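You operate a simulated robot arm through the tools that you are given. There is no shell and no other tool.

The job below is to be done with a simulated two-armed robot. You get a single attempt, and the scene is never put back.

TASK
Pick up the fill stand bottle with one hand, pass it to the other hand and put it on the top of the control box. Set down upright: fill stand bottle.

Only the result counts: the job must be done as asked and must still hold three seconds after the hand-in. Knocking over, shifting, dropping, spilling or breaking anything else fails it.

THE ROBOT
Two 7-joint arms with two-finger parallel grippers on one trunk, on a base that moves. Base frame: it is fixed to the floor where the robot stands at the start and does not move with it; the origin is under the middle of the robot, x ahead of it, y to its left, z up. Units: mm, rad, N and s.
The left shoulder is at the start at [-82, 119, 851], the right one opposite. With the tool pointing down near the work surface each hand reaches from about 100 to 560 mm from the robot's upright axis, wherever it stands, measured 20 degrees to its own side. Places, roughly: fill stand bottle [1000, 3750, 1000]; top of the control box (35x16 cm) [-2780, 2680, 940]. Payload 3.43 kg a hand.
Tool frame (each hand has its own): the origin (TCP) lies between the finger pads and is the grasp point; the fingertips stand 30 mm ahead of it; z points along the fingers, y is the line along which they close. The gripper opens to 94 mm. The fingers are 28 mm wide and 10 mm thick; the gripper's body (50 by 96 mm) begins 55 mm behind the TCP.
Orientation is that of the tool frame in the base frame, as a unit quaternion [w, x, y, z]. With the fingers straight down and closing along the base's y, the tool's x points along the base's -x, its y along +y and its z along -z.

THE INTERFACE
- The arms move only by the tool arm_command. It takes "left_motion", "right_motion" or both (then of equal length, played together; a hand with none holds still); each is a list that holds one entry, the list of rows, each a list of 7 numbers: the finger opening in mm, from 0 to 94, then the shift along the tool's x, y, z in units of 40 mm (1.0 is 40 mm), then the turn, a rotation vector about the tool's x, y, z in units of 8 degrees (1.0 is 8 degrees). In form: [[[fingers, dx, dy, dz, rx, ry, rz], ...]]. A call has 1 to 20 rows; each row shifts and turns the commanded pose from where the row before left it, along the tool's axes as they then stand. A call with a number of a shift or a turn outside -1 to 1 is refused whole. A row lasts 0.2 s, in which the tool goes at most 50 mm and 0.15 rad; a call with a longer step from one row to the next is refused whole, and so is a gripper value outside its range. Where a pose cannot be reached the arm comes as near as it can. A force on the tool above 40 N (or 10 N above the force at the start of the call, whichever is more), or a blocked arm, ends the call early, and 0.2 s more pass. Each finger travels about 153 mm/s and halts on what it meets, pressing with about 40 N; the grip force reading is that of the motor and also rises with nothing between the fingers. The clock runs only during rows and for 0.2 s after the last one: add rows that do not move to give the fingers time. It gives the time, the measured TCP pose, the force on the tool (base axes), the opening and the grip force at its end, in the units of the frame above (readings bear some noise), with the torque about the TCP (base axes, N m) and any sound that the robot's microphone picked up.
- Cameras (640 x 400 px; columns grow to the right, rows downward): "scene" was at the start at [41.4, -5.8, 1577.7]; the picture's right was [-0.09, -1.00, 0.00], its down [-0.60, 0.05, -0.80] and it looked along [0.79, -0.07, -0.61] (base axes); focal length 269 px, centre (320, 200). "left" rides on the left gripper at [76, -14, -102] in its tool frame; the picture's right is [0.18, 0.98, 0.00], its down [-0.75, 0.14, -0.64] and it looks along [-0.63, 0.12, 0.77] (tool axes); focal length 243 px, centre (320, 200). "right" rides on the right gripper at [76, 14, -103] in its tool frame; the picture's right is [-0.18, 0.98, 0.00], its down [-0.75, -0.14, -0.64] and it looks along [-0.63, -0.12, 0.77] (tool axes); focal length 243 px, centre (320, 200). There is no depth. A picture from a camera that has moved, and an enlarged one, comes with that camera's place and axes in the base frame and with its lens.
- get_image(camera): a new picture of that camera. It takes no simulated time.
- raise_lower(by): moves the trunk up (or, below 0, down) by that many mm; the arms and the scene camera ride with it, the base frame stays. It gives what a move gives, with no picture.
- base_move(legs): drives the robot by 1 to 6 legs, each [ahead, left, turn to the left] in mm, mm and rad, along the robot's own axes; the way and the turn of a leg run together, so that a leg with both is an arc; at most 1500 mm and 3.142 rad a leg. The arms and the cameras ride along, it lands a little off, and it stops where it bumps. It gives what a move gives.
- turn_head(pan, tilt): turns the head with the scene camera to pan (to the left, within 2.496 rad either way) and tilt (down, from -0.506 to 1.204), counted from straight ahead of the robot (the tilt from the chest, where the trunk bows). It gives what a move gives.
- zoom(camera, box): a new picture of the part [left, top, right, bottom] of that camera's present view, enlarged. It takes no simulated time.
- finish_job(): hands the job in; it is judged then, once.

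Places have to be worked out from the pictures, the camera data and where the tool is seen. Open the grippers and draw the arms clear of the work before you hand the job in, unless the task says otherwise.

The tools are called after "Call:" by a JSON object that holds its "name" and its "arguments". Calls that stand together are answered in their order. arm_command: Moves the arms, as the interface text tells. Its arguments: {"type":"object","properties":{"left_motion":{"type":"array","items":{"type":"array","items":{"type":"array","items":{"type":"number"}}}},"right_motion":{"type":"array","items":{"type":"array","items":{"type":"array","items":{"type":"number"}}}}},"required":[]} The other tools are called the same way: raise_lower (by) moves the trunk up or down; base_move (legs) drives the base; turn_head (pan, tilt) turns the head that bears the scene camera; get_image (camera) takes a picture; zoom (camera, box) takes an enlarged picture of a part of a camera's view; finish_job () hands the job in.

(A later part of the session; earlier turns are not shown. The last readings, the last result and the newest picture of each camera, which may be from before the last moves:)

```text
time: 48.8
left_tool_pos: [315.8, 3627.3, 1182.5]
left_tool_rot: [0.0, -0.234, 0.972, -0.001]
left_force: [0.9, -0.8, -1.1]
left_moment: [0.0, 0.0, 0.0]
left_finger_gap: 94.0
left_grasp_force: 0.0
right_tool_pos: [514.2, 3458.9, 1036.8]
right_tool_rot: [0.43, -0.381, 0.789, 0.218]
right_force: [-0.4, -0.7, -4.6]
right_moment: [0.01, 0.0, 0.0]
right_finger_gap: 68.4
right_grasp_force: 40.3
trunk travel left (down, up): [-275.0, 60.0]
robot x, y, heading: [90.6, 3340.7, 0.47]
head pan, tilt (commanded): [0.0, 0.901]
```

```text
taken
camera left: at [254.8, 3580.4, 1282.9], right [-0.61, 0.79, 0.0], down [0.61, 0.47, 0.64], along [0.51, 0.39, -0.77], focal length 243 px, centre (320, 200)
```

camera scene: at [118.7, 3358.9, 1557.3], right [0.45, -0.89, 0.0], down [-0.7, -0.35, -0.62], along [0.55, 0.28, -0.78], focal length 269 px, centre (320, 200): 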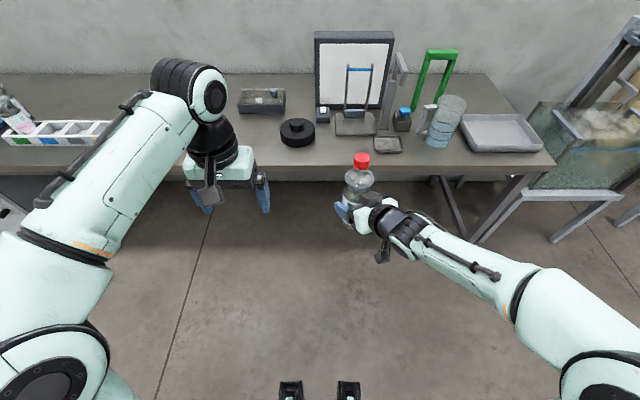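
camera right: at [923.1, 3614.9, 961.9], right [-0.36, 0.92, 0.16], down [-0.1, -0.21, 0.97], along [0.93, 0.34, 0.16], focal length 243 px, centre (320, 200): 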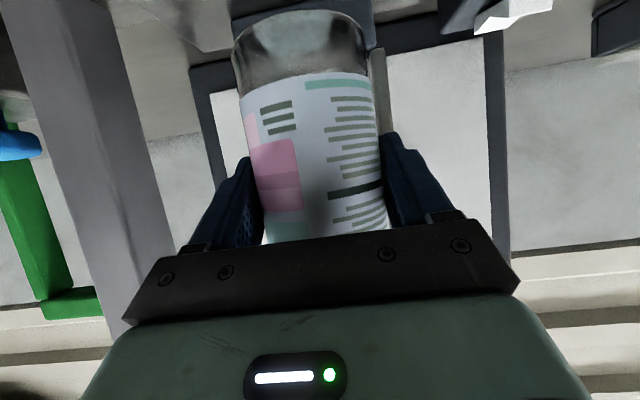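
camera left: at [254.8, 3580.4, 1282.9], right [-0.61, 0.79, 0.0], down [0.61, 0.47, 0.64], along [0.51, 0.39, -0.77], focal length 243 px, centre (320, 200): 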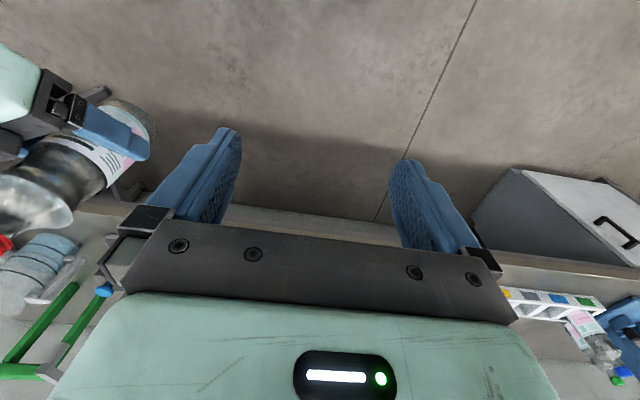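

The table items are untouched and the bottle is held clear. I lower the right hand about 100 mm and bring it 60 mm toward the centre, also correcting the ~2.6° tilt.

Call:
{"name": "arm_command", "arguments": {"right_motion": [[[40, 0.18, 0.136, 0.11, 0, 0, 0], [40, 0.36, 0.2725, 0.22, 0.0116, -0.06, -0.02], [40, 0.36, 0.2725, 0.22, 0.0116, -0.06, -0.02], [40, 0.36, 0.2725, 0.22, 0.0116, -0.06, -0.02], [40, 0.36, 0.2725, 0.22, 0.0116, -0.06, -0.02], [40, 0.36, 0.2725, 0.22, 0.0116, -0.06, -0.02], [40, 0.18, 0.136, 0.11, 0, 0, 0], [40, 0, 0, 0, 0, 0, 0]]]}}

Call:
{"name": "get_image", "arguments": {"camera": "scene"}}

```text
time: 50.6
left_tool_pos: [317.0, 3628.7, 1181.0]
left_tool_rot: [0.0, -0.233, 0.972, 0.0]
left_force: [0.7, 0.2, 0.4]
left_moment: [-0.02, -0.05, 0.04]
left_finger_gap: 93.9
left_grasp_force: 0.0
right_tool_pos: [461.8, 3500.7, 936.6]
right_tool_rot: [0.449, -0.381, 0.778, 0.22]
right_force: [0.6, 0.5, -4.4]
right_moment: [-0.03, 0.01, -0.03]
right_finger_gap: 68.5
right_grasp_force: 39.9
trunk travel left (down, up): [-275.0, 60.0]
robot x, y, heading: [91.0, 3340.5, 0.472]
head pan, tilt (commanded): [0.0, 0.901]
```

```text
taken
camera scene: at [119.0, 3358.9, 1557.3], right [0.45, -0.89, 0.0], down [-0.7, -0.35, -0.62], along [0.55, 0.28, -0.78], focal length 269 px, centre (320, 200)
```

scene: 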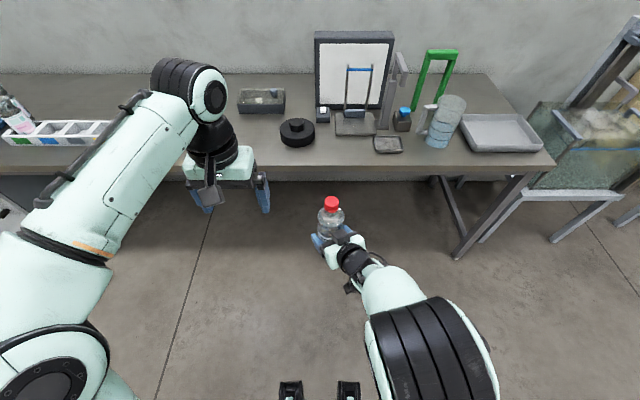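

The bottle is near the centre now. I zoom to locate the cap precisely for the left hand.

Call:
{"name": "zoom", "arguments": {"camera": "scene", "box": [280, 180, 392, 250]}}

Call:
{"name": "get_image", "arguments": {"camera": "left"}}

```text
5.71 times, centred on (336, 215) of scene
camera zoom: at [119.0, 3358.9, 1557.3], right [0.45, -0.89, 0.0], down [-0.7, -0.35, -0.62], along [0.55, 0.28, -0.78], focal length 1539 px, centre (229, 114)
```

zoom: 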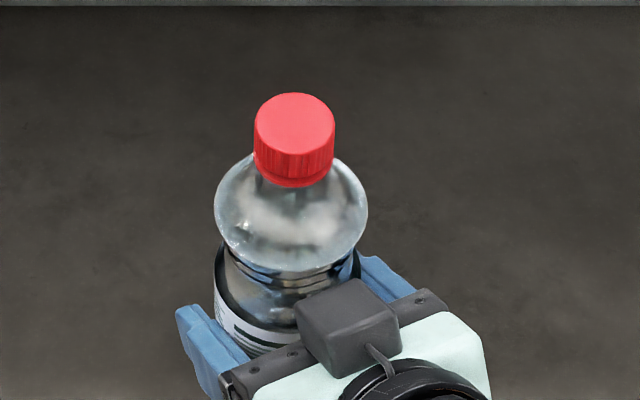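

```text
taken
camera left: at [255.0, 3580.4, 1282.9], right [-0.61, 0.79, 0.0], down [0.61, 0.47, 0.64], along [0.51, 0.39, -0.77], focal length 243 px, centre (320, 200)
```

left: 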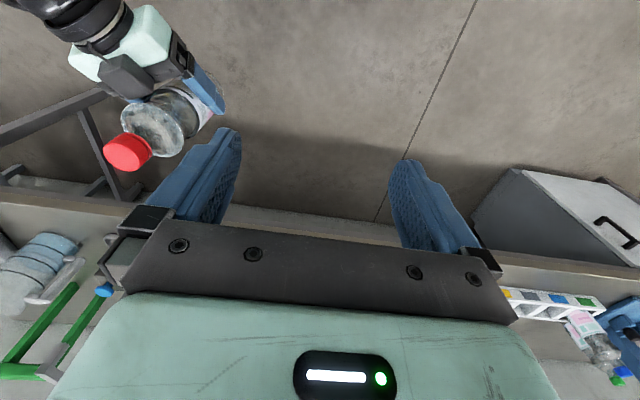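

The scene and left cameras agree: cap centre at about [460, 3504], cap top z≈1084, bottom ≈1064, diameter ≈30 mm. I bring the open left hand (tool down) over the cap at its present height.

Call:
{"name": "arm_command", "arguments": {"left_motion": [[[94, -0.147, -0.367, 0, 0, 0, 0], [94, -0.295, -0.733, 0, 0, 0, 0], [94, -0.295, -0.733, 0, 0, 0, 0], [94, -0.295, -0.733, 0, 0, 0, 0], [94, -0.295, -0.733, 0, 0, 0, 0], [94, -0.295, -0.733, 0, 0, 0, 0], [94, -0.147, -0.367, 0, 0, 0, 0], [94, 0, 0, 0, 0, 0, 0]]]}}

Call:
{"name": "get_image", "arguments": {"camera": "left"}}

Call:
{"name": "get_image", "arguments": {"camera": "scene"}}

```text
time: 52.4
left_tool_pos: [450.7, 3504.7, 1173.8]
left_tool_rot: [0.002, -0.232, 0.973, -0.001]
left_force: [-0.3, -0.4, -0.4]
left_moment: [0.0, 0.0, 0.01]
left_finger_gap: 94.3
left_grasp_force: 0.0
left hand out of reach, approached as far as the arm can: row 6, 7
right_tool_pos: [462.0, 3498.8, 935.6]
right_tool_rot: [0.45, -0.381, 0.778, 0.22]
right_force: [-0.3, 0.5, -5.3]
right_moment: [0.0, 0.01, -0.01]
right_finger_gap: 68.8
right_grasp_force: 40.3
trunk travel left (down, up): [-275.0, 60.0]
robot x, y, heading: [91.1, 3339.5, 0.472]
head pan, tilt (commanded): [0.0, 0.901]
```

```text
taken
camera left: at [388.2, 3457.5, 1275.1], right [-0.61, 0.79, 0.0], down [0.61, 0.47, 0.64], along [0.51, 0.39, -0.77], focal length 243 px, centre (320, 200)
```

left: 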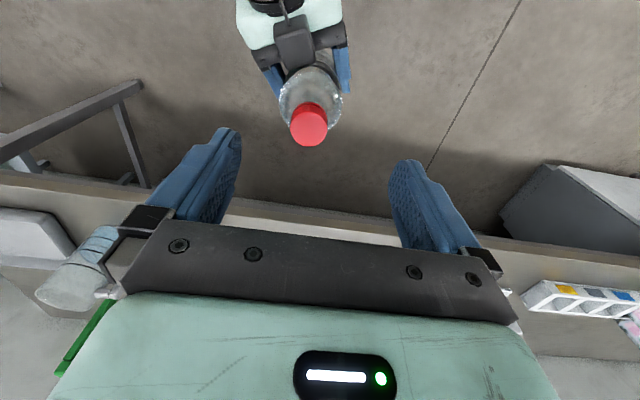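

```text
taken
camera scene: at [119.0, 3358.7, 1557.3], right [0.45, -0.89, 0.0], down [-0.7, -0.35, -0.62], along [0.55, 0.28, -0.78], focal length 269 px, centre (320, 200)
```

scene: 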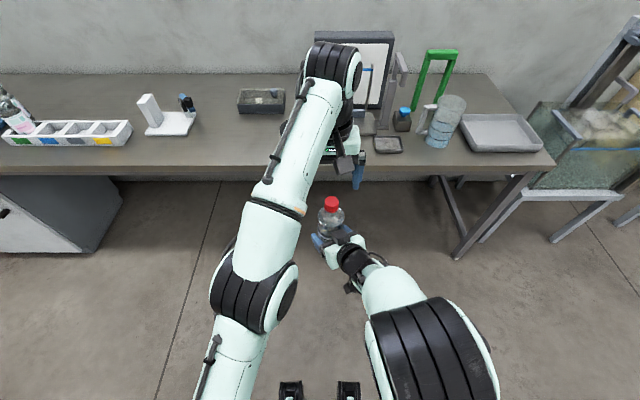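

The left hand is over the cap but at its reach limit at that height (9 mm short). Going lower should bring it in reach; I descend 50 mm (fingertips stay above the cap) and re-check.

Call:
{"name": "arm_command", "arguments": {"left_motion": [[[94, 0, 0, 0.4, 0, 0, 0], [94, 0, 0, 0.45, 0, 0, 0], [94, 0, 0, 0.4, 0, 0, 0], [94, 0, 0, 0, 0, 0, 0]]]}}

Call:
{"name": "get_image", "arguments": {"camera": "left"}}

Call:
{"name": "get_image", "arguments": {"camera": "scene"}}

```text
time: 53.4
left_tool_pos: [451.7, 3504.0, 1122.9]
left_tool_rot: [0.0, -0.234, 0.972, 0.0]
left_force: [0.6, 0.5, 0.1]
left_moment: [0.02, -0.01, 0.0]
left_finger_gap: 94.2
left_grasp_force: 0.1
right_tool_pos: [462.2, 3498.0, 936.0]
right_tool_rot: [0.449, -0.381, 0.779, 0.218]
right_force: [0.0, 0.0, -5.6]
right_moment: [-0.04, -0.02, -0.02]
right_finger_gap: 68.6
right_grasp_force: 40.4
trunk travel left (down, up): [-275.0, 60.0]
robot x, y, heading: [90.1, 3342.7, 0.472]
head pan, tilt (commanded): [0.0, 0.901]
```

```text
taken
camera left: at [389.0, 3457.9, 1224.9], right [-0.61, 0.79, 0.0], down [0.61, 0.47, 0.64], along [0.51, 0.39, -0.77], focal length 243 px, centre (320, 200)
```

left: 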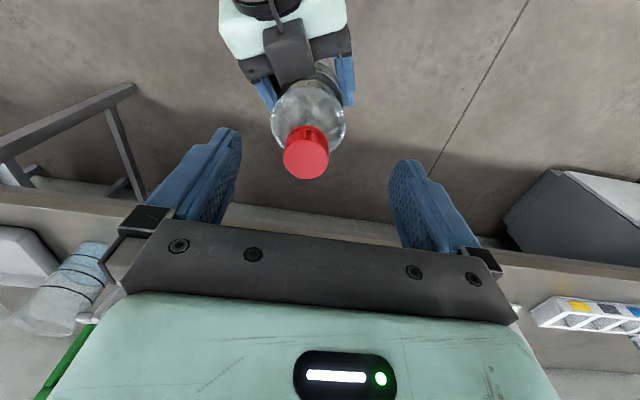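

```text
taken
camera scene: at [118.9, 3359.0, 1557.3], right [0.45, -0.89, 0.0], down [-0.7, -0.35, -0.62], along [0.55, 0.28, -0.78], focal length 269 px, centre (320, 200)
```

scene: 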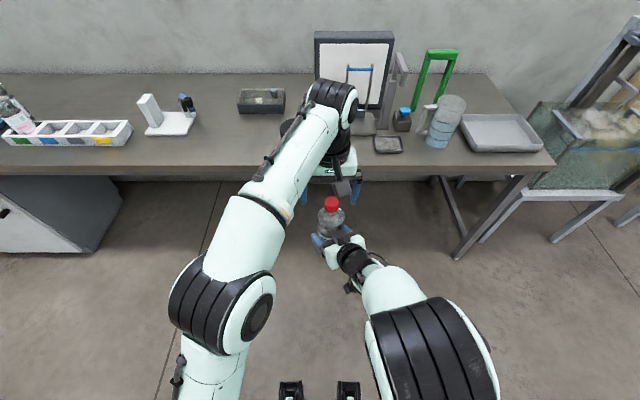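

The cap is at about [459.5, 3502]; the left TCP needs about 6 mm forward and 5 mm right plus a 32 mm descent. I do that now so the fingertips straddle the cap.

Call:
{"name": "arm_command", "arguments": {"left_motion": [[[94, -0.08, -0.063, 0.2, 0, 0, 0], [94, -0.08, -0.063, 0.3, 0, 0, 0], [94, 0, 0, 0.3, 0, 0, 0], [94, 0, 0, 0, 0, 0, 0]]]}}

Call:
{"name": "get_image", "arguments": {"camera": "left"}}

Call:
{"name": "zoom", "arguments": {"camera": "scene", "box": [270, 150, 398, 230]}}

```text
time: 54.4
left_tool_pos: [459.5, 3504.8, 1090.0]
left_tool_rot: [0.0, -0.233, 0.972, 0.0]
left_force: [0.0, -0.4, 0.3]
left_moment: [-0.01, -0.02, 0.02]
left_finger_gap: 94.4
left_grasp_force: 0.0
right_tool_pos: [461.4, 3499.1, 936.8]
right_tool_rot: [0.45, -0.379, 0.778, 0.218]
right_force: [0.5, 0.0, -4.5]
right_moment: [0.0, 0.02, -0.01]
right_finger_gap: 68.6
right_grasp_force: 40.1
trunk travel left (down, up): [-275.0, 60.0]
robot x, y, heading: [90.0, 3345.0, 0.473]
head pan, tilt (commanded): [0.0, 0.901]
```

```text
taken
camera left: at [396.6, 3456.9, 1192.8], right [-0.61, 0.79, 0.0], down [0.61, 0.47, 0.64], along [0.51, 0.39, -0.77], focal length 243 px, centre (320, 200)
```

left: 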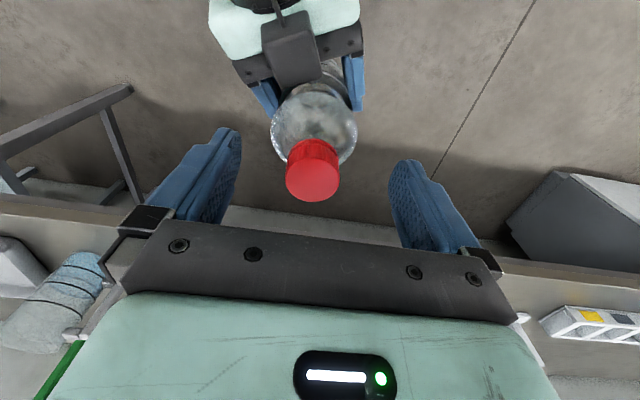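

```text
5.00 times, centred on (334, 190) of scene
camera zoom: at [118.9, 3359.0, 1557.3], right [0.45, -0.89, 0.0], down [-0.7, -0.35, -0.62], along [0.55, 0.28, -0.78], focal length 1347 px, centre (250, 250)
```

zoom: 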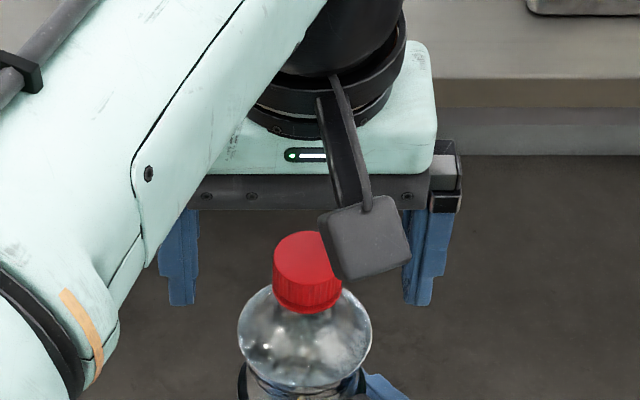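

The fingertips straddle the cap at the right height; the cap is about 4 mm to the right of the left TCP. I correct that and close the left gripper in steps.

Call:
{"name": "arm_command", "arguments": {"left_motion": [[[94, 0, -0.095, 0, 0, 0, 0], [70, 0, 0, 0, 0, 0, 0], [50, 0, 0, 0, 0, 0, 0], [38, 0, 0, 0, 0, 0, 0], [33, 0, 0, 0, 0, 0, 0], [28, 0, 0, 0, 0, 0, 0], [20, 0, 0, 0, 0, 0, 0], [10, 0, 0, 0, 0, 0, 0], [10, 0, 0, 0, 0, 0, 0]]]}}

Call:
{"name": "get_image", "arguments": {"camera": "left"}}

Call:
{"name": "zoom", "arguments": {"camera": "scene", "box": [270, 150, 398, 230]}}

```text
time: 56.4
left_tool_pos: [459.0, 3500.6, 1091.0]
left_tool_rot: [0.0, -0.233, 0.973, -0.001]
left_force: [0.0, -0.3, 0.1]
left_moment: [-0.02, -0.07, -0.03]
left_finger_gap: 29.7
left_grasp_force: 40.1
right_tool_pos: [461.5, 3499.9, 937.4]
right_tool_rot: [0.449, -0.381, 0.779, 0.218]
right_force: [-0.4, 1.0, -5.3]
right_moment: [-0.03, -0.05, -0.01]
right_finger_gap: 68.6
right_grasp_force: 40.2
trunk travel left (down, up): [-275.0, 60.0]
robot x, y, heading: [92.3, 3342.4, 0.472]
head pan, tilt (commanded): [0.0, 0.901]
```

```text
taken
camera left: at [398.1, 3453.6, 1193.4], right [-0.61, 0.79, 0.0], down [0.61, 0.47, 0.64], along [0.51, 0.39, -0.77], focal length 243 px, centre (320, 200)
```

left: 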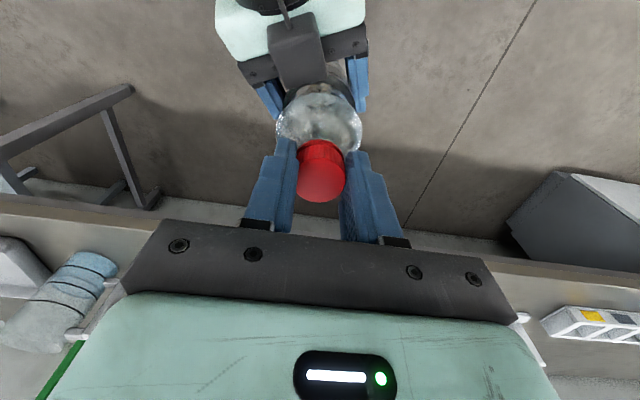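

```text
5.00 times, centred on (334, 190) of scene
camera zoom: at [118.9, 3359.0, 1557.3], right [0.45, -0.89, 0.0], down [-0.7, -0.35, -0.62], along [0.55, 0.28, -0.78], focal length 1347 px, centre (250, 250)
```

zoom: 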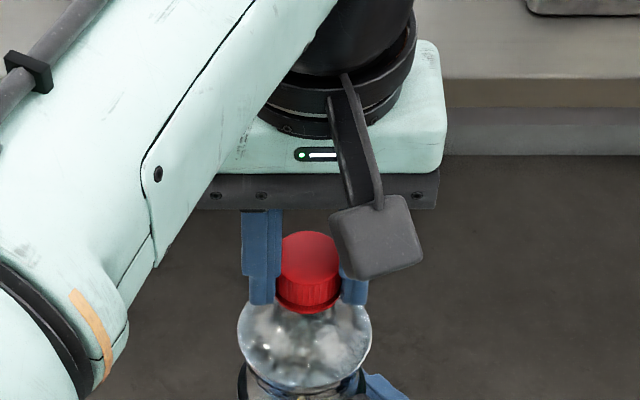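

The left grip reads 29.7 mm at 40 N — exactly the cap. I now open the right gripper partway to let the left hand take the load and check.

Call:
{"name": "arm_command", "arguments": {"right_motion": [[[66, 0, 0, 0, 0, 0, 0], [69, 0, 0, 0, 0, 0, 0], [72, 0, 0, 0, 0, 0, 0], [75, 0, 0, 0, 0, 0, 0], [75, 0, 0, 0, 0, 0, 0]]], "left_motion": [[[10, 0, 0, 0, 0, 0, 0], [10, 0, 0, 0, 0, 0, 0], [10, 0, 0, 0, 0, 0, 0], [10, 0, 0, 0, 0, 0, 0], [10, 0, 0, 0, 0, 0, 0]]]}}

Call:
{"name": "get_image", "arguments": {"camera": "left"}}

Call:
{"name": "zoom", "arguments": {"camera": "scene", "box": [270, 150, 398, 230]}}

```text
time: 57.6
left_tool_pos: [459.8, 3501.3, 1090.5]
left_tool_rot: [0.0, -0.233, 0.972, 0.0]
left_force: [0.0, -0.1, -4.7]
left_moment: [-0.02, 0.04, -0.02]
left_finger_gap: 29.7
left_grasp_force: 40.1
right_tool_pos: [462.1, 3499.4, 937.2]
right_tool_rot: [0.449, -0.381, 0.778, 0.219]
right_force: [0.2, 0.4, 0.1]
right_moment: [-0.02, -0.02, -0.01]
right_finger_gap: 75.3
right_grasp_force: 0.1
trunk travel left (down, up): [-275.0, 60.0]
robot x, y, heading: [93.4, 3343.6, 0.468]
head pan, tilt (commanded): [0.0, 0.901]
```

```text
taken
camera left: at [398.1, 3453.6, 1193.3], right [-0.61, 0.79, 0.0], down [0.61, 0.47, 0.64], along [0.51, 0.39, -0.77], focal length 243 px, centre (320, 200)
```

left: 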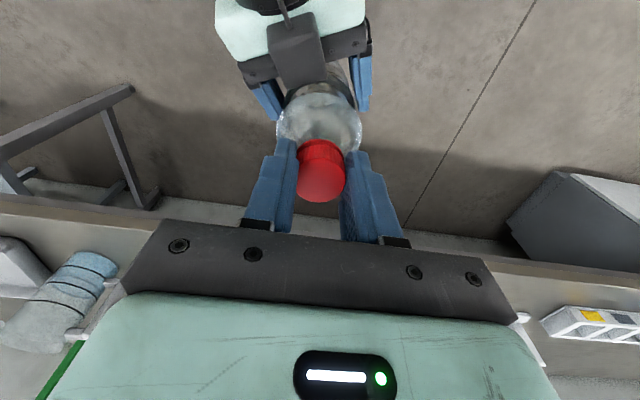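

```text
5.00 times, centred on (334, 190) of scene
camera zoom: at [118.9, 3359.0, 1557.3], right [0.45, -0.89, 0.0], down [-0.7, -0.35, -0.62], along [0.55, 0.28, -0.78], focal length 1347 px, centre (250, 250)
```

zoom: 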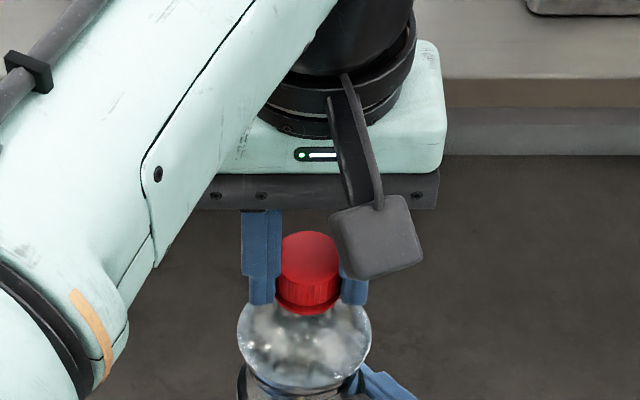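

The left hand now carries the bottle (4.7 N) and the right is unloaded. I open the right fully and retract it along its own axis by ~140 mm.

Call:
{"name": "arm_command", "arguments": {"right_motion": [[[94, 0, 0, 0, 0, 0, 0], [94, 0, 0, 0, 0, 0, 0], [94, 0, 0, -0.3, 0, 0, 0], [94, 0, 0, -0.6, 0, 0, 0], [94, 0, 0, -0.7, 0, 0, 0], [94, 0, 0, -0.7, 0, 0, 0], [94, 0, 0, -0.7, 0, 0, 0], [94, 0, 0, -0.5, 0, 0, 0], [94, 0, 0, 0, 0, 0, 0]]], "left_motion": [[[10, 0, 0, 0, 0, 0, 0], [10, 0, 0, 0, 0, 0, 0], [10, 0, 0, 0, 0, 0, 0], [10, 0, 0, 0, 0, 0, 0], [10, 0, 0, 0, 0, 0, 0], [10, 0, 0, 0, 0, 0, 0], [10, 0, 0, 0, 0, 0, 0], [10, 0, 0, 0, 0, 0, 0], [10, 0, 0, 0, 0, 0, 0]]]}}

Call:
{"name": "get_image", "arguments": {"camera": "scene"}}

Call:
{"name": "get_image", "arguments": {"camera": "right"}}

```text
time: 59.6
left_tool_pos: [460.8, 3501.6, 1090.6]
left_tool_rot: [-0.001, -0.233, 0.973, 0.0]
left_force: [-0.1, -0.1, -4.6]
left_moment: [-0.03, 0.06, -0.01]
left_finger_gap: 29.6
left_grasp_force: 40.1
right_tool_pos: [405.0, 3416.6, 1019.6]
right_tool_rot: [0.449, -0.381, 0.778, 0.219]
right_force: [1.2, 0.1, -0.4]
right_moment: [0.01, -0.02, 0.0]
right_finger_gap: 94.1
right_grasp_force: 0.1
right hand out of reach, approached as far as the arm can: row 7, 8
trunk travel left (down, up): [-275.0, 60.0]
robot x, y, heading: [93.5, 3342.0, 0.464]
head pan, tilt (commanded): [0.0, 0.901]
```

```text
taken
camera scene: at [119.1, 3359.3, 1557.3], right [0.45, -0.89, 0.0], down [-0.7, -0.36, -0.62], along [0.55, 0.28, -0.78], focal length 269 px, centre (320, 200)
```

scene: 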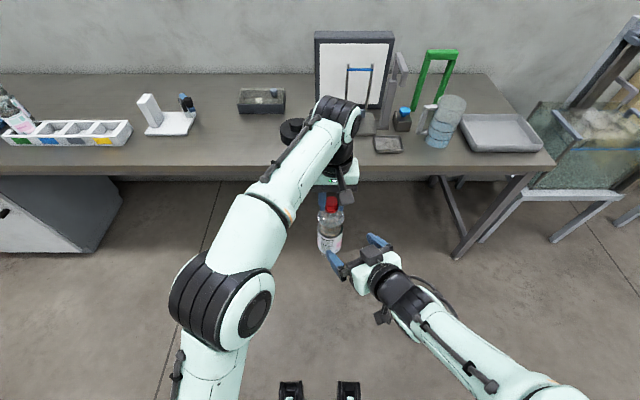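

```text
taken
camera right: at [316.7, 3324.8, 1004.2], right [-0.72, 0.68, 0.16], down [0.0, -0.23, 0.97], along [0.7, 0.7, 0.16], focal length 243 px, centre (320, 200)
```

right: 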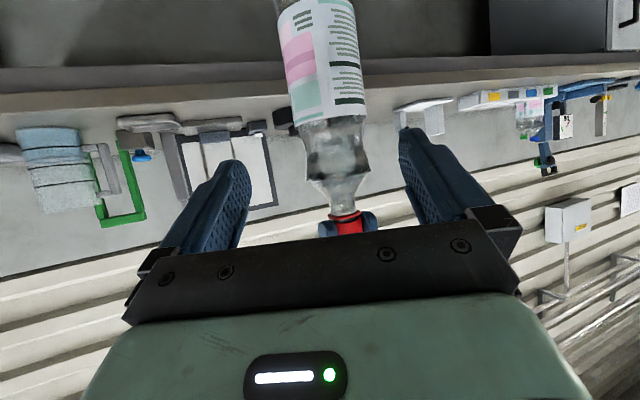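

Handover is complete: the left hand holds the bottle upright by the cap. I move the empty right hand well to the right, out of the way.

Call:
{"name": "arm_command", "arguments": {"right_motion": [[[94, 0.08, -0.34, -0.138, 0, 0, 0], [94, 0.161, -0.679, -0.276, 0, 0, 0], [94, 0.161, -0.679, -0.276, 0, 0, 0], [94, 0.161, -0.679, -0.276, 0, 0, 0], [94, 0.161, -0.679, -0.276, 0, 0, 0], [94, 0.161, -0.679, -0.276, 0, 0, 0], [94, 0.08, -0.34, -0.138, 0, 0, 0]]]}}

Call:
{"name": "get_image", "arguments": {"camera": "scene"}}

```text
time: 61.2
left_tool_pos: [461.1, 3501.9, 1090.0]
left_tool_rot: [0.0, -0.233, 0.972, -0.001]
left_force: [-0.2, 0.2, -5.6]
left_moment: [-0.02, 0.03, 0.03]
left_finger_gap: 29.6
left_grasp_force: 39.8
right_tool_pos: [487.6, 3255.3, 1019.1]
right_tool_rot: [0.45, -0.38, 0.778, 0.219]
right_force: [-0.3, 0.4, 0.0]
right_moment: [-0.02, 0.01, -0.03]
right_finger_gap: 94.1
right_grasp_force: 0.1
trunk travel left (down, up): [-275.0, 60.0]
robot x, y, heading: [96.4, 3339.2, 0.472]
head pan, tilt (commanded): [0.0, 0.901]
```

```text
taken
camera scene: at [118.9, 3359.0, 1557.3], right [0.45, -0.89, 0.0], down [-0.7, -0.35, -0.62], along [0.55, 0.28, -0.78], focal length 269 px, centre (320, 200)
```

scene: 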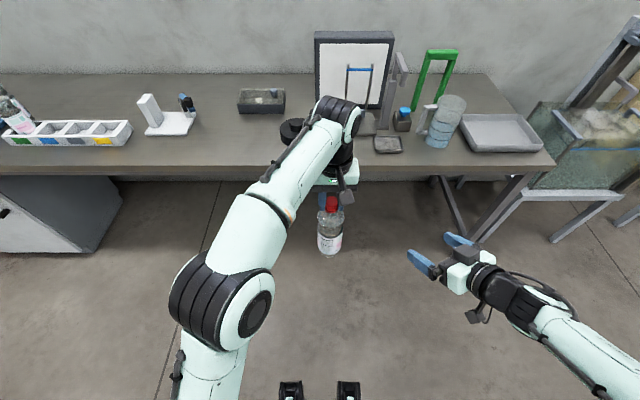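

Now I plan the drive to the control box at about [-2780, 2670], behind the robot. I look back over the left shoulder for obstacles.

Call:
{"name": "turn_head", "arguments": {"pan": 2.45, "tilt": 0.3}}

Call:
{"name": "get_image", "arguments": {"camera": "scene"}}

```text
time: 63.4
left_tool_pos: [460.1, 3501.8, 1091.4]
left_tool_rot: [-0.001, -0.233, 0.973, 0.0]
left_force: [0.0, 0.7, -5.4]
left_moment: [-0.02, -0.01, -0.01]
left_finger_gap: 29.5
left_grasp_force: 39.9
right_tool_pos: [488.5, 3255.7, 1020.4]
right_tool_rot: [0.449, -0.38, 0.778, 0.219]
right_force: [-0.7, -0.5, 0.1]
right_moment: [0.0, 0.04, -0.02]
right_finger_gap: 94.0
right_grasp_force: 0.0
trunk travel left (down, up): [-275.0, 60.0]
robot x, y, heading: [91.4, 3344.2, 0.468]
head pan, tilt (commanded): [2.45, 0.3]
```

```text
taken
camera scene: at [-39.5, 3345.4, 1609.6], right [0.22, 0.98, 0.0], down [0.29, -0.07, -0.96], along [-0.93, 0.21, -0.3], focal length 269 px, centre (320, 200)
```

scene: 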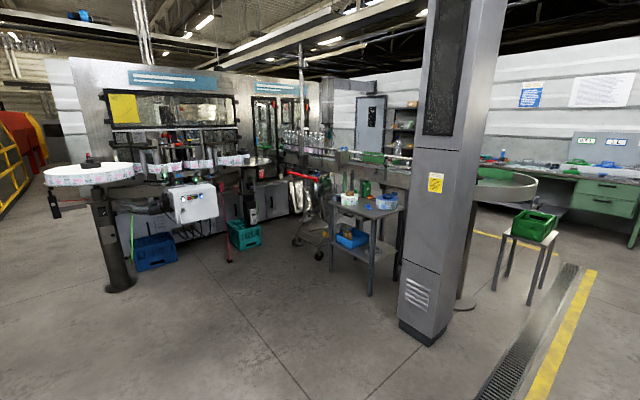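

The way back is open floor; the control box is visible with its button side facing me. I zoom in on it.

Call:
{"name": "zoom", "arguments": {"camera": "scene", "box": [130, 150, 290, 250]}}

Call:
{"name": "zoom", "arguments": {"camera": "scene", "box": [160, 165, 240, 215]}}

```text
4.00 times, centred on (210, 200) of scene
camera zoom: at [-39.5, 3345.4, 1609.6], right [0.22, 0.98, 0.0], down [0.29, -0.07, -0.96], along [-0.93, 0.21, -0.3], focal length 1078 px, centre (760, 200)
```

zoom: 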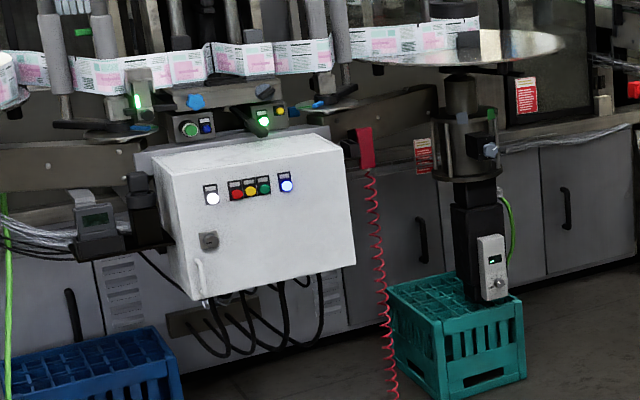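

```text
8.00 times, centred on (200, 190) of scene
camera zoom: at [-39.5, 3345.4, 1609.6], right [0.22, 0.98, 0.0], down [0.29, -0.07, -0.96], along [-0.93, 0.21, -0.3], focal length 2155 px, centre (1280, 280)
```

zoom: 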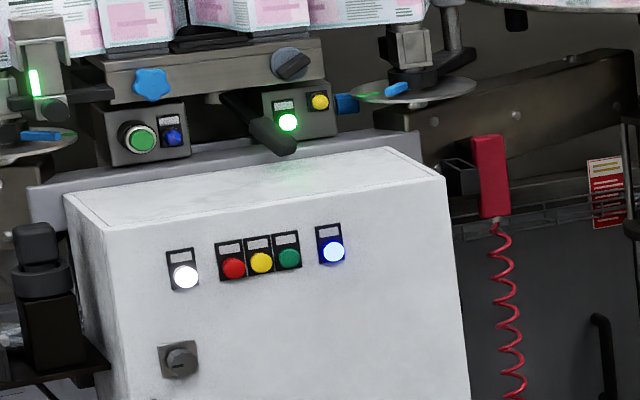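

The box's button face is toward the free floor and a dark lever overhangs the back-middle of its top, so I'll aim for the front/right part of the top. First I bring the bottle to a compact carry pose (left 135 mm, up 60 mm), then raise the trunk.

Call:
{"name": "arm_command", "arguments": {"left_motion": [[[10, 0.05, 0.24, -0.11, 0, 0, 0], [10, 0.1, 0.48, -0.22, 0, 0, 0], [10, 0.117, 0.5625, -0.25, 0, 0, 0], [10, 0.117, 0.5625, -0.25, 0, 0, 0], [10, 0.117, 0.5625, -0.25, 0, 0, 0], [10, 0.1, 0.48, -0.22, 0, 0, 0], [10, 0.075, 0.35, -0.15, 0, 0, 0], [10, 0.04, 0.14, -0.05, 0, 0, 0], [10, 0, 0, 0, 0, 0, 0]]]}}

Call:
{"name": "raise_lower", "arguments": {"by": 58}}

Call:
{"name": "turn_head", "arguments": {"pan": 0.0, "tilt": 0.6}}

Call:
{"name": "get_image", "arguments": {"camera": "scene"}}

```text
time: 65.4
left_tool_pos: [374.0, 3608.4, 1152.0]
left_tool_rot: [-0.001, -0.234, 0.972, 0.001]
left_force: [0.0, 0.1, -5.5]
left_moment: [0.02, 0.02, -0.01]
left_finger_gap: 29.4
left_grasp_force: 40.2
right_tool_pos: [488.1, 3255.3, 1020.1]
right_tool_rot: [0.45, -0.38, 0.778, 0.219]
right_force: [0.6, 0.3, 0.2]
right_moment: [0.0, -0.02, -0.02]
right_finger_gap: 93.8
right_grasp_force: 0.2
trunk travel left (down, up): [-275.0, 60.0]
robot x, y, heading: [90.7, 3342.0, 0.47]
head pan, tilt (commanded): [2.45, 0.3]
```

```text
time: 66.4
left_tool_pos: [373.4, 3608.4, 1208.3]
left_tool_rot: [0.0, -0.233, 0.973, 0.0]
left_force: [-0.6, 0.1, -6.1]
left_moment: [0.02, -0.02, -0.02]
left_finger_gap: 29.2
left_grasp_force: 39.8
right_tool_pos: [488.7, 3255.0, 1077.7]
right_tool_rot: [0.449, -0.381, 0.779, 0.218]
right_force: [-0.4, 0.4, -0.2]
right_moment: [0.03, 0.03, 0.03]
right_finger_gap: 94.0
right_grasp_force: 0.1
trunk travel left (down, up): [-333.0, 2.0]
robot x, y, heading: [91.0, 3341.5, 0.47]
head pan, tilt (commanded): [2.45, 0.3]
```

```text
time: 68.6
left_tool_pos: [372.9, 3607.5, 1208.6]
left_tool_rot: [0.0, -0.233, 0.972, 0.0]
left_force: [0.3, -0.9, -6.1]
left_moment: [0.0, 0.06, 0.0]
left_finger_gap: 29.6
left_grasp_force: 40.1
right_tool_pos: [488.0, 3255.8, 1077.8]
right_tool_rot: [0.449, -0.38, 0.778, 0.219]
right_force: [0.7, -0.1, 0.3]
right_moment: [0.06, -0.01, 0.0]
right_finger_gap: 94.1
right_grasp_force: 0.0
trunk travel left (down, up): [-333.0, 2.0]
robot x, y, heading: [89.7, 3341.8, 0.471]
head pan, tilt (commanded): [0.0, 0.6]
```

```text
taken
camera scene: at [129.6, 3364.7, 1643.6], right [0.45, -0.89, 0.0], down [-0.5, -0.26, -0.82], along [0.74, 0.37, -0.57], focal length 269 px, centre (320, 200)
```

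scene: 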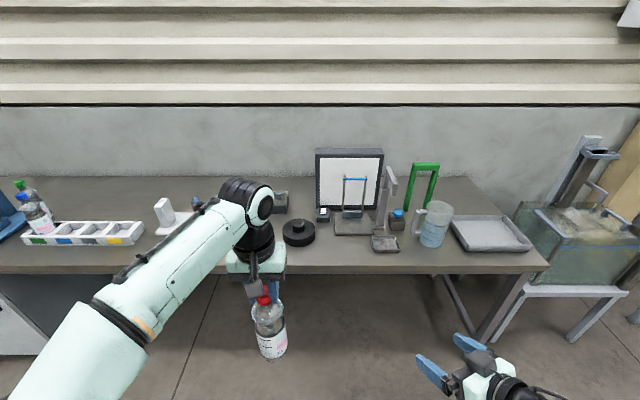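

The bottle hangs straight under the left hand. I back off a further 200 mm and then turn about 180° to face the control box.

Call:
{"name": "base_move", "arguments": {"legs": [[-200, 0, 0], [0, 0, 1.57], [0, 0, 1.57]]}}

Call:
{"name": "turn_head", "arguments": {"pan": 0.0, "tilt": 0.35}}

Call:
{"name": "get_image", "arguments": {"camera": "scene"}}

```text
time: 77.9
left_tool_pos: [-370.9, 2988.6, 1210.1]
left_tool_rot: [0.0, 0.973, 0.231, 0.0]
left_force: [0.2, 0.6, -6.0]
left_moment: [0.04, -0.02, 0.04]
left_finger_gap: 29.5
left_grasp_force: 40.2
right_tool_pos: [-483.4, 3341.1, 1076.5]
right_tool_rot: [0.218, 0.779, 0.378, -0.45]
right_force: [0.3, 0.1, 0.7]
right_moment: [-0.04, 0.0, 0.01]
right_finger_gap: 93.9
right_grasp_force: 0.1
trunk travel left (down, up): [-333.0, 2.0]
robot x, y, heading: [-88.7, 3252.2, -2.68]
head pan, tilt (commanded): [0.0, 0.6]
```

```text
time: 78.6
left_tool_pos: [-371.0, 2988.2, 1208.7]
left_tool_rot: [-0.001, 0.973, 0.231, 0.001]
left_force: [-1.7, -1.2, -5.3]
left_moment: [0.02, -0.04, 0.06]
left_finger_gap: 29.8
left_grasp_force: 39.8
right_tool_pos: [-484.0, 3340.9, 1076.5]
right_tool_rot: [0.217, 0.779, 0.378, -0.45]
right_force: [0.6, -0.8, 1.5]
right_moment: [0.0, 0.0, -0.03]
right_finger_gap: 93.9
right_grasp_force: 0.1
trunk travel left (down, up): [-333.0, 2.0]
robot x, y, heading: [-91.1, 3251.5, -2.676]
head pan, tilt (commanded): [0.0, 0.351]
```

```text
taken
camera scene: at [-132.2, 3231.8, 1666.3], right [-0.45, 0.89, 0.0], down [0.31, 0.15, -0.94], along [-0.84, -0.42, -0.34], focal length 269 px, centre (320, 200)
```

scene: 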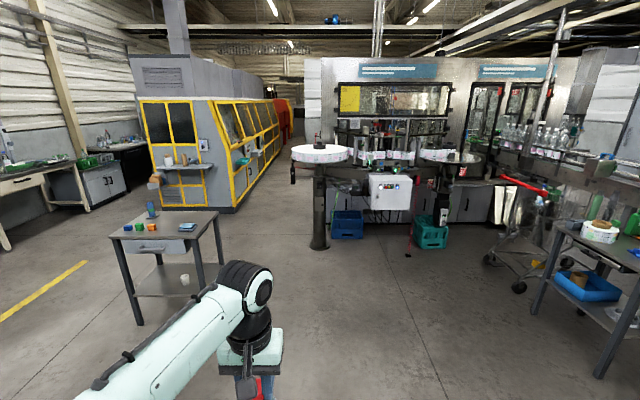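

Now facing the machine squarely; the control box is ahead and to the right. I zoom to fix its corners from here.

Call:
{"name": "zoom", "arguments": {"camera": "scene", "box": [340, 155, 436, 215]}}

```text
6.67 times, centred on (388, 185) of scene
camera zoom: at [-132.2, 3231.8, 1666.3], right [-0.45, 0.89, 0.0], down [0.31, 0.15, -0.94], along [-0.84, -0.42, -0.34], focal length 1796 px, centre (-133, 300)
```

zoom: 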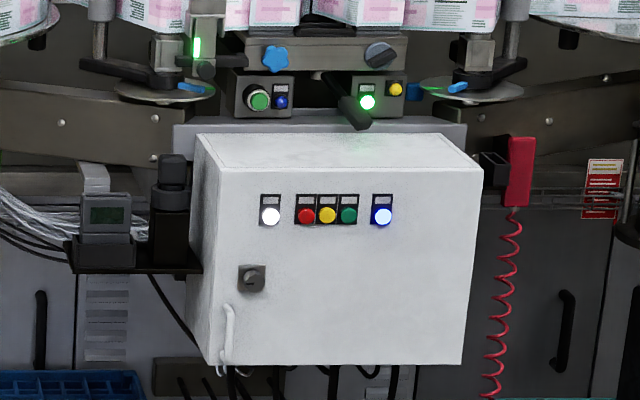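

From two views the box's front top edge runs from about [-2584, 2568] to [-2754, 2906], top z≈950; a lever sits over the middle of the back edge. I drive diagonally to about 200 mm short of the placing stance.

Call:
{"name": "base_move", "arguments": {"legs": [[1000, -440, 0], [975, -437, 0]]}}

Call:
{"name": "turn_head", "arguments": {"pan": 0.0, "tilt": 0.6}}

Call:
{"name": "get_image", "arguments": {"camera": "scene"}}

```text
time: 89.3
left_tool_pos: [-2530.1, 2886.4, 1208.4]
left_tool_rot: [0.001, 0.973, 0.23, 0.0]
left_force: [0.4, 0.8, -5.8]
left_moment: [0.0, -0.03, 0.02]
left_finger_gap: 29.4
left_grasp_force: 39.9
right_tool_pos: [-2642.3, 3239.8, 1076.9]
right_tool_rot: [0.218, 0.779, 0.378, -0.45]
right_force: [0.6, 0.1, 0.3]
right_moment: [-0.03, 0.02, 0.02]
right_finger_gap: 94.1
right_grasp_force: 0.1
trunk travel left (down, up): [-333.0, 2.0]
robot x, y, heading: [-2245.6, 3149.2, -2.675]
head pan, tilt (commanded): [0.0, 0.351]
```

```text
time: 90.1
left_tool_pos: [-2531.0, 2884.9, 1208.9]
left_tool_rot: [0.001, 0.973, 0.23, 0.001]
left_force: [0.9, 0.3, -5.3]
left_moment: [0.01, -0.02, 0.02]
left_finger_gap: 29.5
left_grasp_force: 39.8
right_tool_pos: [-2643.4, 3238.8, 1077.7]
right_tool_rot: [0.218, 0.779, 0.378, -0.451]
right_force: [-0.9, -0.4, 0.8]
right_moment: [0.0, 0.01, 0.0]
right_finger_gap: 93.9
right_grasp_force: 0.0
trunk travel left (down, up): [-333.0, 2.0]
robot x, y, heading: [-2250.6, 3149.5, -2.676]
head pan, tilt (commanded): [0.0, 0.6]
```

```text
taken
camera scene: at [-2287.7, 3131.6, 1643.6], right [-0.45, 0.89, 0.0], down [0.5, 0.25, -0.83], along [-0.74, -0.37, -0.56], focal length 269 px, centre (320, 200)
```

scene: 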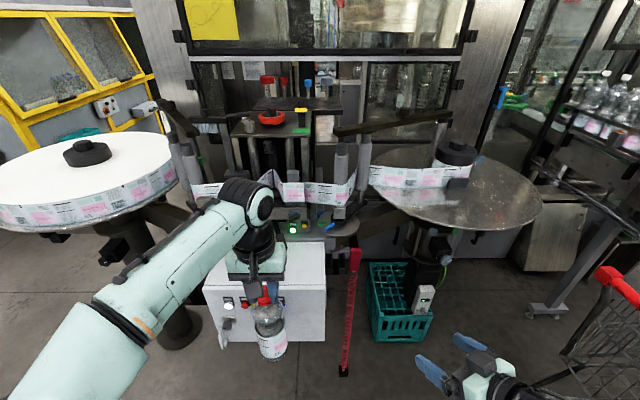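

The box is right behind the bottle in this view. I zoom to see its top and what stands behind it.

Call:
{"name": "zoom", "arguments": {"camera": "scene", "box": [180, 200, 372, 320]}}

Call:
{"name": "get_image", "arguments": {"camera": "left"}}

Call:
{"name": "get_image", "arguments": {"camera": "right"}}

```text
3.33 times, centred on (276, 260) of scene
camera zoom: at [-2287.7, 3131.6, 1643.6], right [-0.45, 0.89, 0.0], down [0.5, 0.25, -0.83], along [-0.74, -0.37, -0.56], focal length 898 px, centre (467, 0)
```

zoom: 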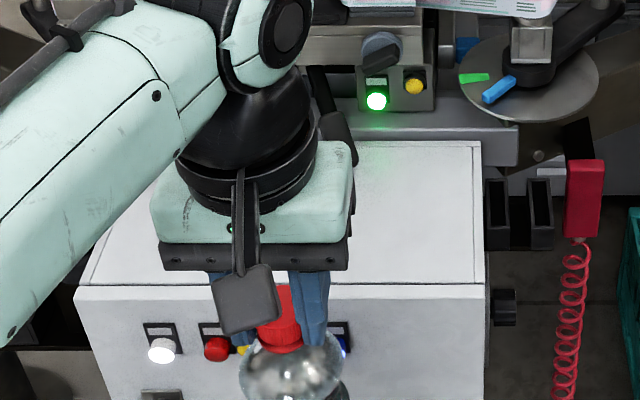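

```text
taken
camera left: at [-2470.0, 2932.2, 1311.1], right [0.61, -0.8, 0.0], down [-0.61, -0.46, 0.64], along [-0.51, -0.39, -0.77], focal length 243 px, centre (320, 200)
```

left: 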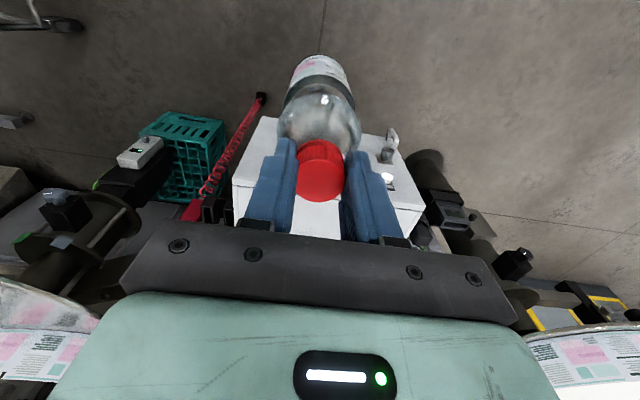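

```text
taken
camera right: at [-2553.4, 3329.5, 1062.3], right [0.72, -0.68, 0.16], down [0.0, 0.23, 0.97], along [-0.7, -0.7, 0.16], focal length 243 px, centre (320, 200)
```

right: 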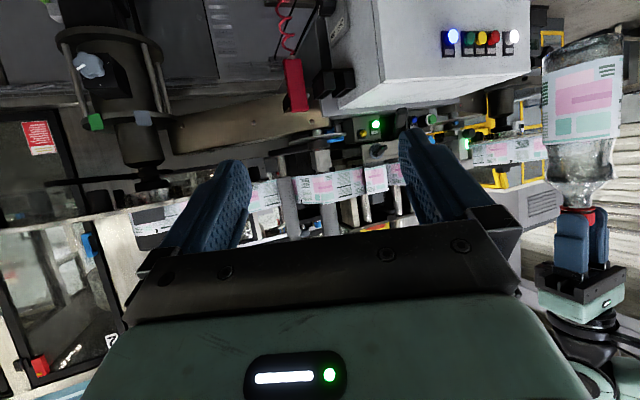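

Box top (z≈942) in the robot frame spans about 592–787 mm ahead and from 20 mm right to 368 mm left; a lever tip overhangs its back at about 743 ahead/126 left, and a steel disc at z≈1110 lies to the right. I first lower the idle right hand 120 mm so that it stays clear of that disc when I drive in.

Call:
{"name": "arm_command", "arguments": {"right_motion": [[[94, 0.26, 0, 0.15, 0, 0, 0], [94, 0.52, 0, 0.3, 0, 0, 0], [94, 0.52, 0, 0.3, 0, 0, 0], [94, 0.52, 0, 0.3, 0, 0, 0], [94, 0.52, 0, 0.3, 0, 0, 0], [94, 0.26, 0, 0.15, 0, 0, 0], [94, 0, 0, 0, 0, 0, 0]]]}}

Call:
{"name": "get_image", "arguments": {"camera": "scene"}}

```text
time: 91.7
left_tool_pos: [-2530.8, 2886.0, 1208.3]
left_tool_rot: [0.0, 0.973, 0.23, 0.001]
left_force: [0.7, 0.4, -5.9]
left_moment: [0.0, -0.01, -0.01]
left_finger_gap: 29.5
left_grasp_force: 40.1
right_tool_pos: [-2653.7, 3241.9, 958.8]
right_tool_rot: [0.218, 0.779, 0.379, -0.45]
right_force: [0.1, -0.4, -0.6]
right_moment: [-0.02, -0.02, 0.0]
right_finger_gap: 94.0
right_grasp_force: 0.1
right hand out of reach, approached as far as the arm can: row 3, 4
trunk travel left (down, up): [-333.0, 2.0]
robot x, y, heading: [-2247.4, 3151.0, -2.681]
head pan, tilt (commanded): [0.0, 0.6]
```

```text
taken
camera scene: at [-2287.5, 3131.6, 1643.6], right [-0.45, 0.89, 0.0], down [0.51, 0.25, -0.82], along [-0.74, -0.37, -0.57], focal length 269 px, centre (320, 200)
```

scene: 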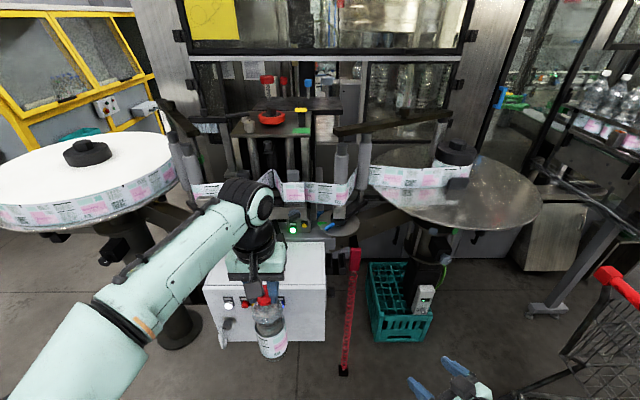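

The right hand is lower now. I raise the bottle 35 mm for clearance, then drive ahead 200 mm and 40 mm to the right.

Call:
{"name": "arm_command", "arguments": {"left_motion": [[[10, 0, 0, -0.2, 0, 0, 0], [10, 0, 0, -0.3, 0, 0, 0], [10, 0, 0, -0.25, 0, 0, 0], [10, 0, 0, -0.125, 0, 0, 0], [10, 0, 0, 0, 0, 0, 0]]]}}

Call:
{"name": "base_move", "arguments": {"legs": [[200, -40, 0]]}}

Call:
{"name": "turn_head", "arguments": {"pan": 0.0, "tilt": 0.85}}

Call:
{"name": "get_image", "arguments": {"camera": "scene"}}

Call:
{"name": "get_image", "arguments": {"camera": "left"}}

Call:
{"name": "get_image", "arguments": {"camera": "right"}}

```text
time: 92.9
left_tool_pos: [-2532.0, 2886.1, 1243.7]
left_tool_rot: [-0.001, 0.973, 0.23, 0.001]
left_force: [0.8, 0.8, -5.0]
left_moment: [0.05, -0.03, 0.02]
left_finger_gap: 29.7
left_grasp_force: 40.5
right_tool_pos: [-2653.3, 3241.0, 960.6]
right_tool_rot: [0.218, 0.779, 0.379, -0.449]
right_force: [-0.6, 0.1, 0.2]
right_moment: [0.0, -0.01, 0.0]
right_finger_gap: 94.2
right_grasp_force: 0.1
trunk travel left (down, up): [-333.0, 2.0]
robot x, y, heading: [-2248.2, 3156.2, -2.677]
head pan, tilt (commanded): [0.0, 0.6]
```

```text
time: 94.5
left_tool_pos: [-2724.4, 2833.4, 1243.5]
left_tool_rot: [0.0, 0.973, 0.231, 0.0]
left_force: [0.3, 0.1, -4.9]
left_moment: [-0.01, -0.07, 0.0]
left_finger_gap: 29.3
left_grasp_force: 40.5
right_tool_pos: [-2847.6, 3189.0, 958.7]
right_tool_rot: [0.218, 0.779, 0.38, -0.449]
right_force: [0.0, 0.3, -0.6]
right_moment: [0.01, 0.02, -0.01]
right_finger_gap: 94.1
right_grasp_force: 0.1
trunk travel left (down, up): [-333.0, 2.0]
robot x, y, heading: [-2443.2, 3094.8, -2.675]
head pan, tilt (commanded): [0.0, 0.6]
```

```text
time: 95.3
left_tool_pos: [-2725.1, 2831.9, 1244.4]
left_tool_rot: [-0.001, 0.973, 0.231, 0.002]
left_force: [-0.2, 0.7, -5.7]
left_moment: [0.01, -0.04, -0.02]
left_finger_gap: 29.6
left_grasp_force: 40.0
right_tool_pos: [-2847.3, 3188.0, 958.7]
right_tool_rot: [0.218, 0.779, 0.379, -0.449]
right_force: [0.1, 0.0, -0.5]
right_moment: [-0.01, -0.01, 0.05]
right_finger_gap: 94.2
right_grasp_force: 0.0
trunk travel left (down, up): [-333.0, 2.0]
robot x, y, heading: [-2438.6, 3095.5, -2.674]
head pan, tilt (commanded): [0.0, 0.85]
```

```text
taken
camera scene: at [-2472.4, 3083.2, 1622.8], right [-0.45, 0.89, 0.0], down [0.67, 0.34, -0.66], along [-0.59, -0.3, -0.75], focal length 269 px, centre (320, 200)
```

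scene: 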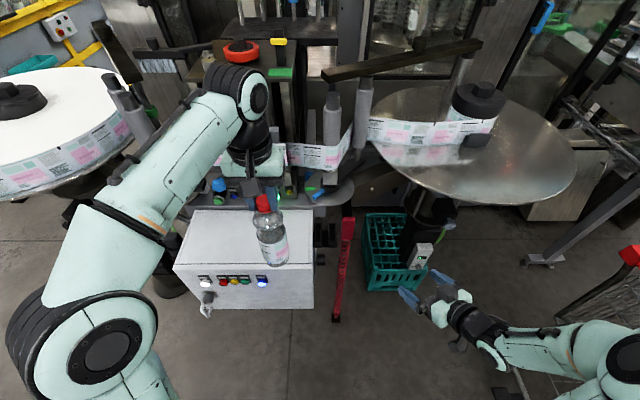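

```text
taken
camera left: at [-2663.6, 2879.4, 1346.0], right [0.61, -0.8, 0.0], down [-0.61, -0.47, 0.64], along [-0.51, -0.39, -0.77], focal length 243 px, centre (320, 200)
```

left: 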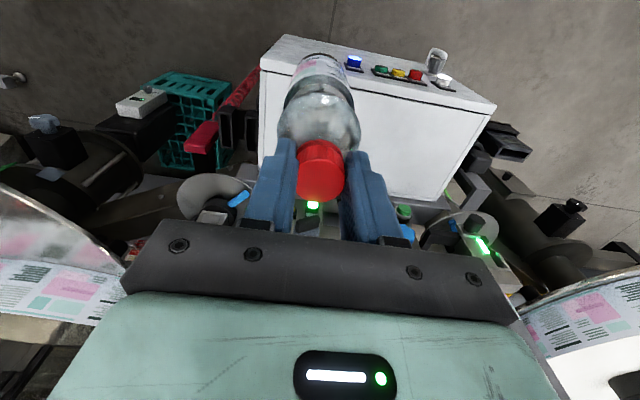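

```text
taken
camera right: at [-2757.4, 3279.4, 943.9], right [0.72, -0.68, 0.16], down [0.0, 0.23, 0.97], along [-0.7, -0.7, 0.16], focal length 243 px, centre (320, 200)
```

right: 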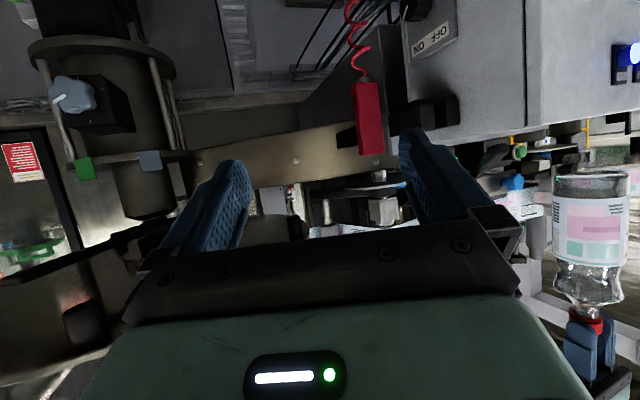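

The bottle now hovers over the box's right half. I zoom scene and right views for exact positions of the box top edges, lever and bottle.

Call:
{"name": "zoom", "arguments": {"camera": "scene", "box": [160, 170, 352, 290]}}

Call:
{"name": "zoom", "arguments": {"camera": "right", "box": [400, 60, 640, 210]}}

Call:
{"name": "zoom", "arguments": {"camera": "left", "box": [180, 20, 516, 230]}}

```text
3.33 times, centred on (256, 230) of scene
camera zoom: at [-2472.4, 3083.2, 1622.8], right [-0.45, 0.89, 0.0], down [0.67, 0.34, -0.66], along [-0.59, -0.3, -0.75], focal length 898 px, centre (533, 100)
```

zoom: 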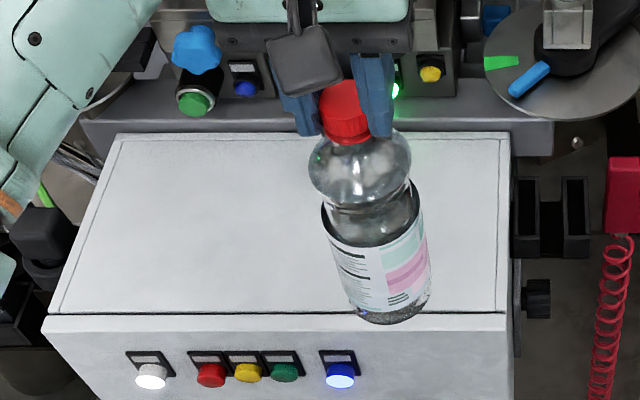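

```text
2.67 times, centred on (520, 135) of right
camera zoom: at [-2757.4, 3279.4, 943.9], right [0.72, -0.68, 0.16], down [0.0, 0.23, 0.97], along [-0.7, -0.7, 0.16], focal length 647 px, centre (-213, 373)
```

zoom: 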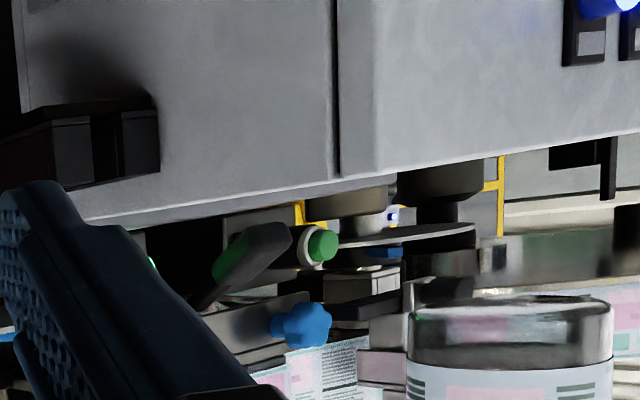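

```text
1.90 times, centred on (348, 125) of left
camera zoom: at [-2663.6, 2879.4, 1346.0], right [0.61, -0.8, 0.0], down [-0.61, -0.47, 0.64], along [-0.51, -0.39, -0.77], focal length 462 px, centre (267, 343)
```

zoom: 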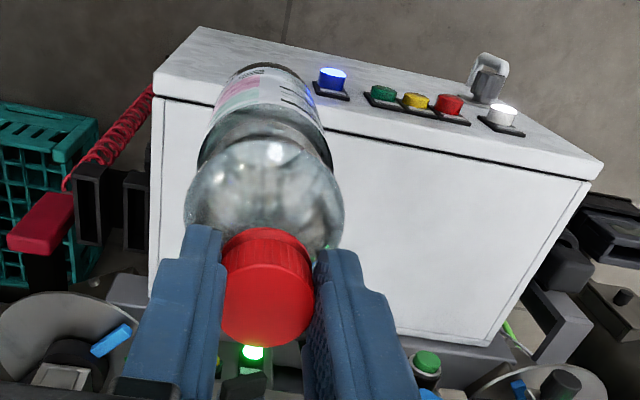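

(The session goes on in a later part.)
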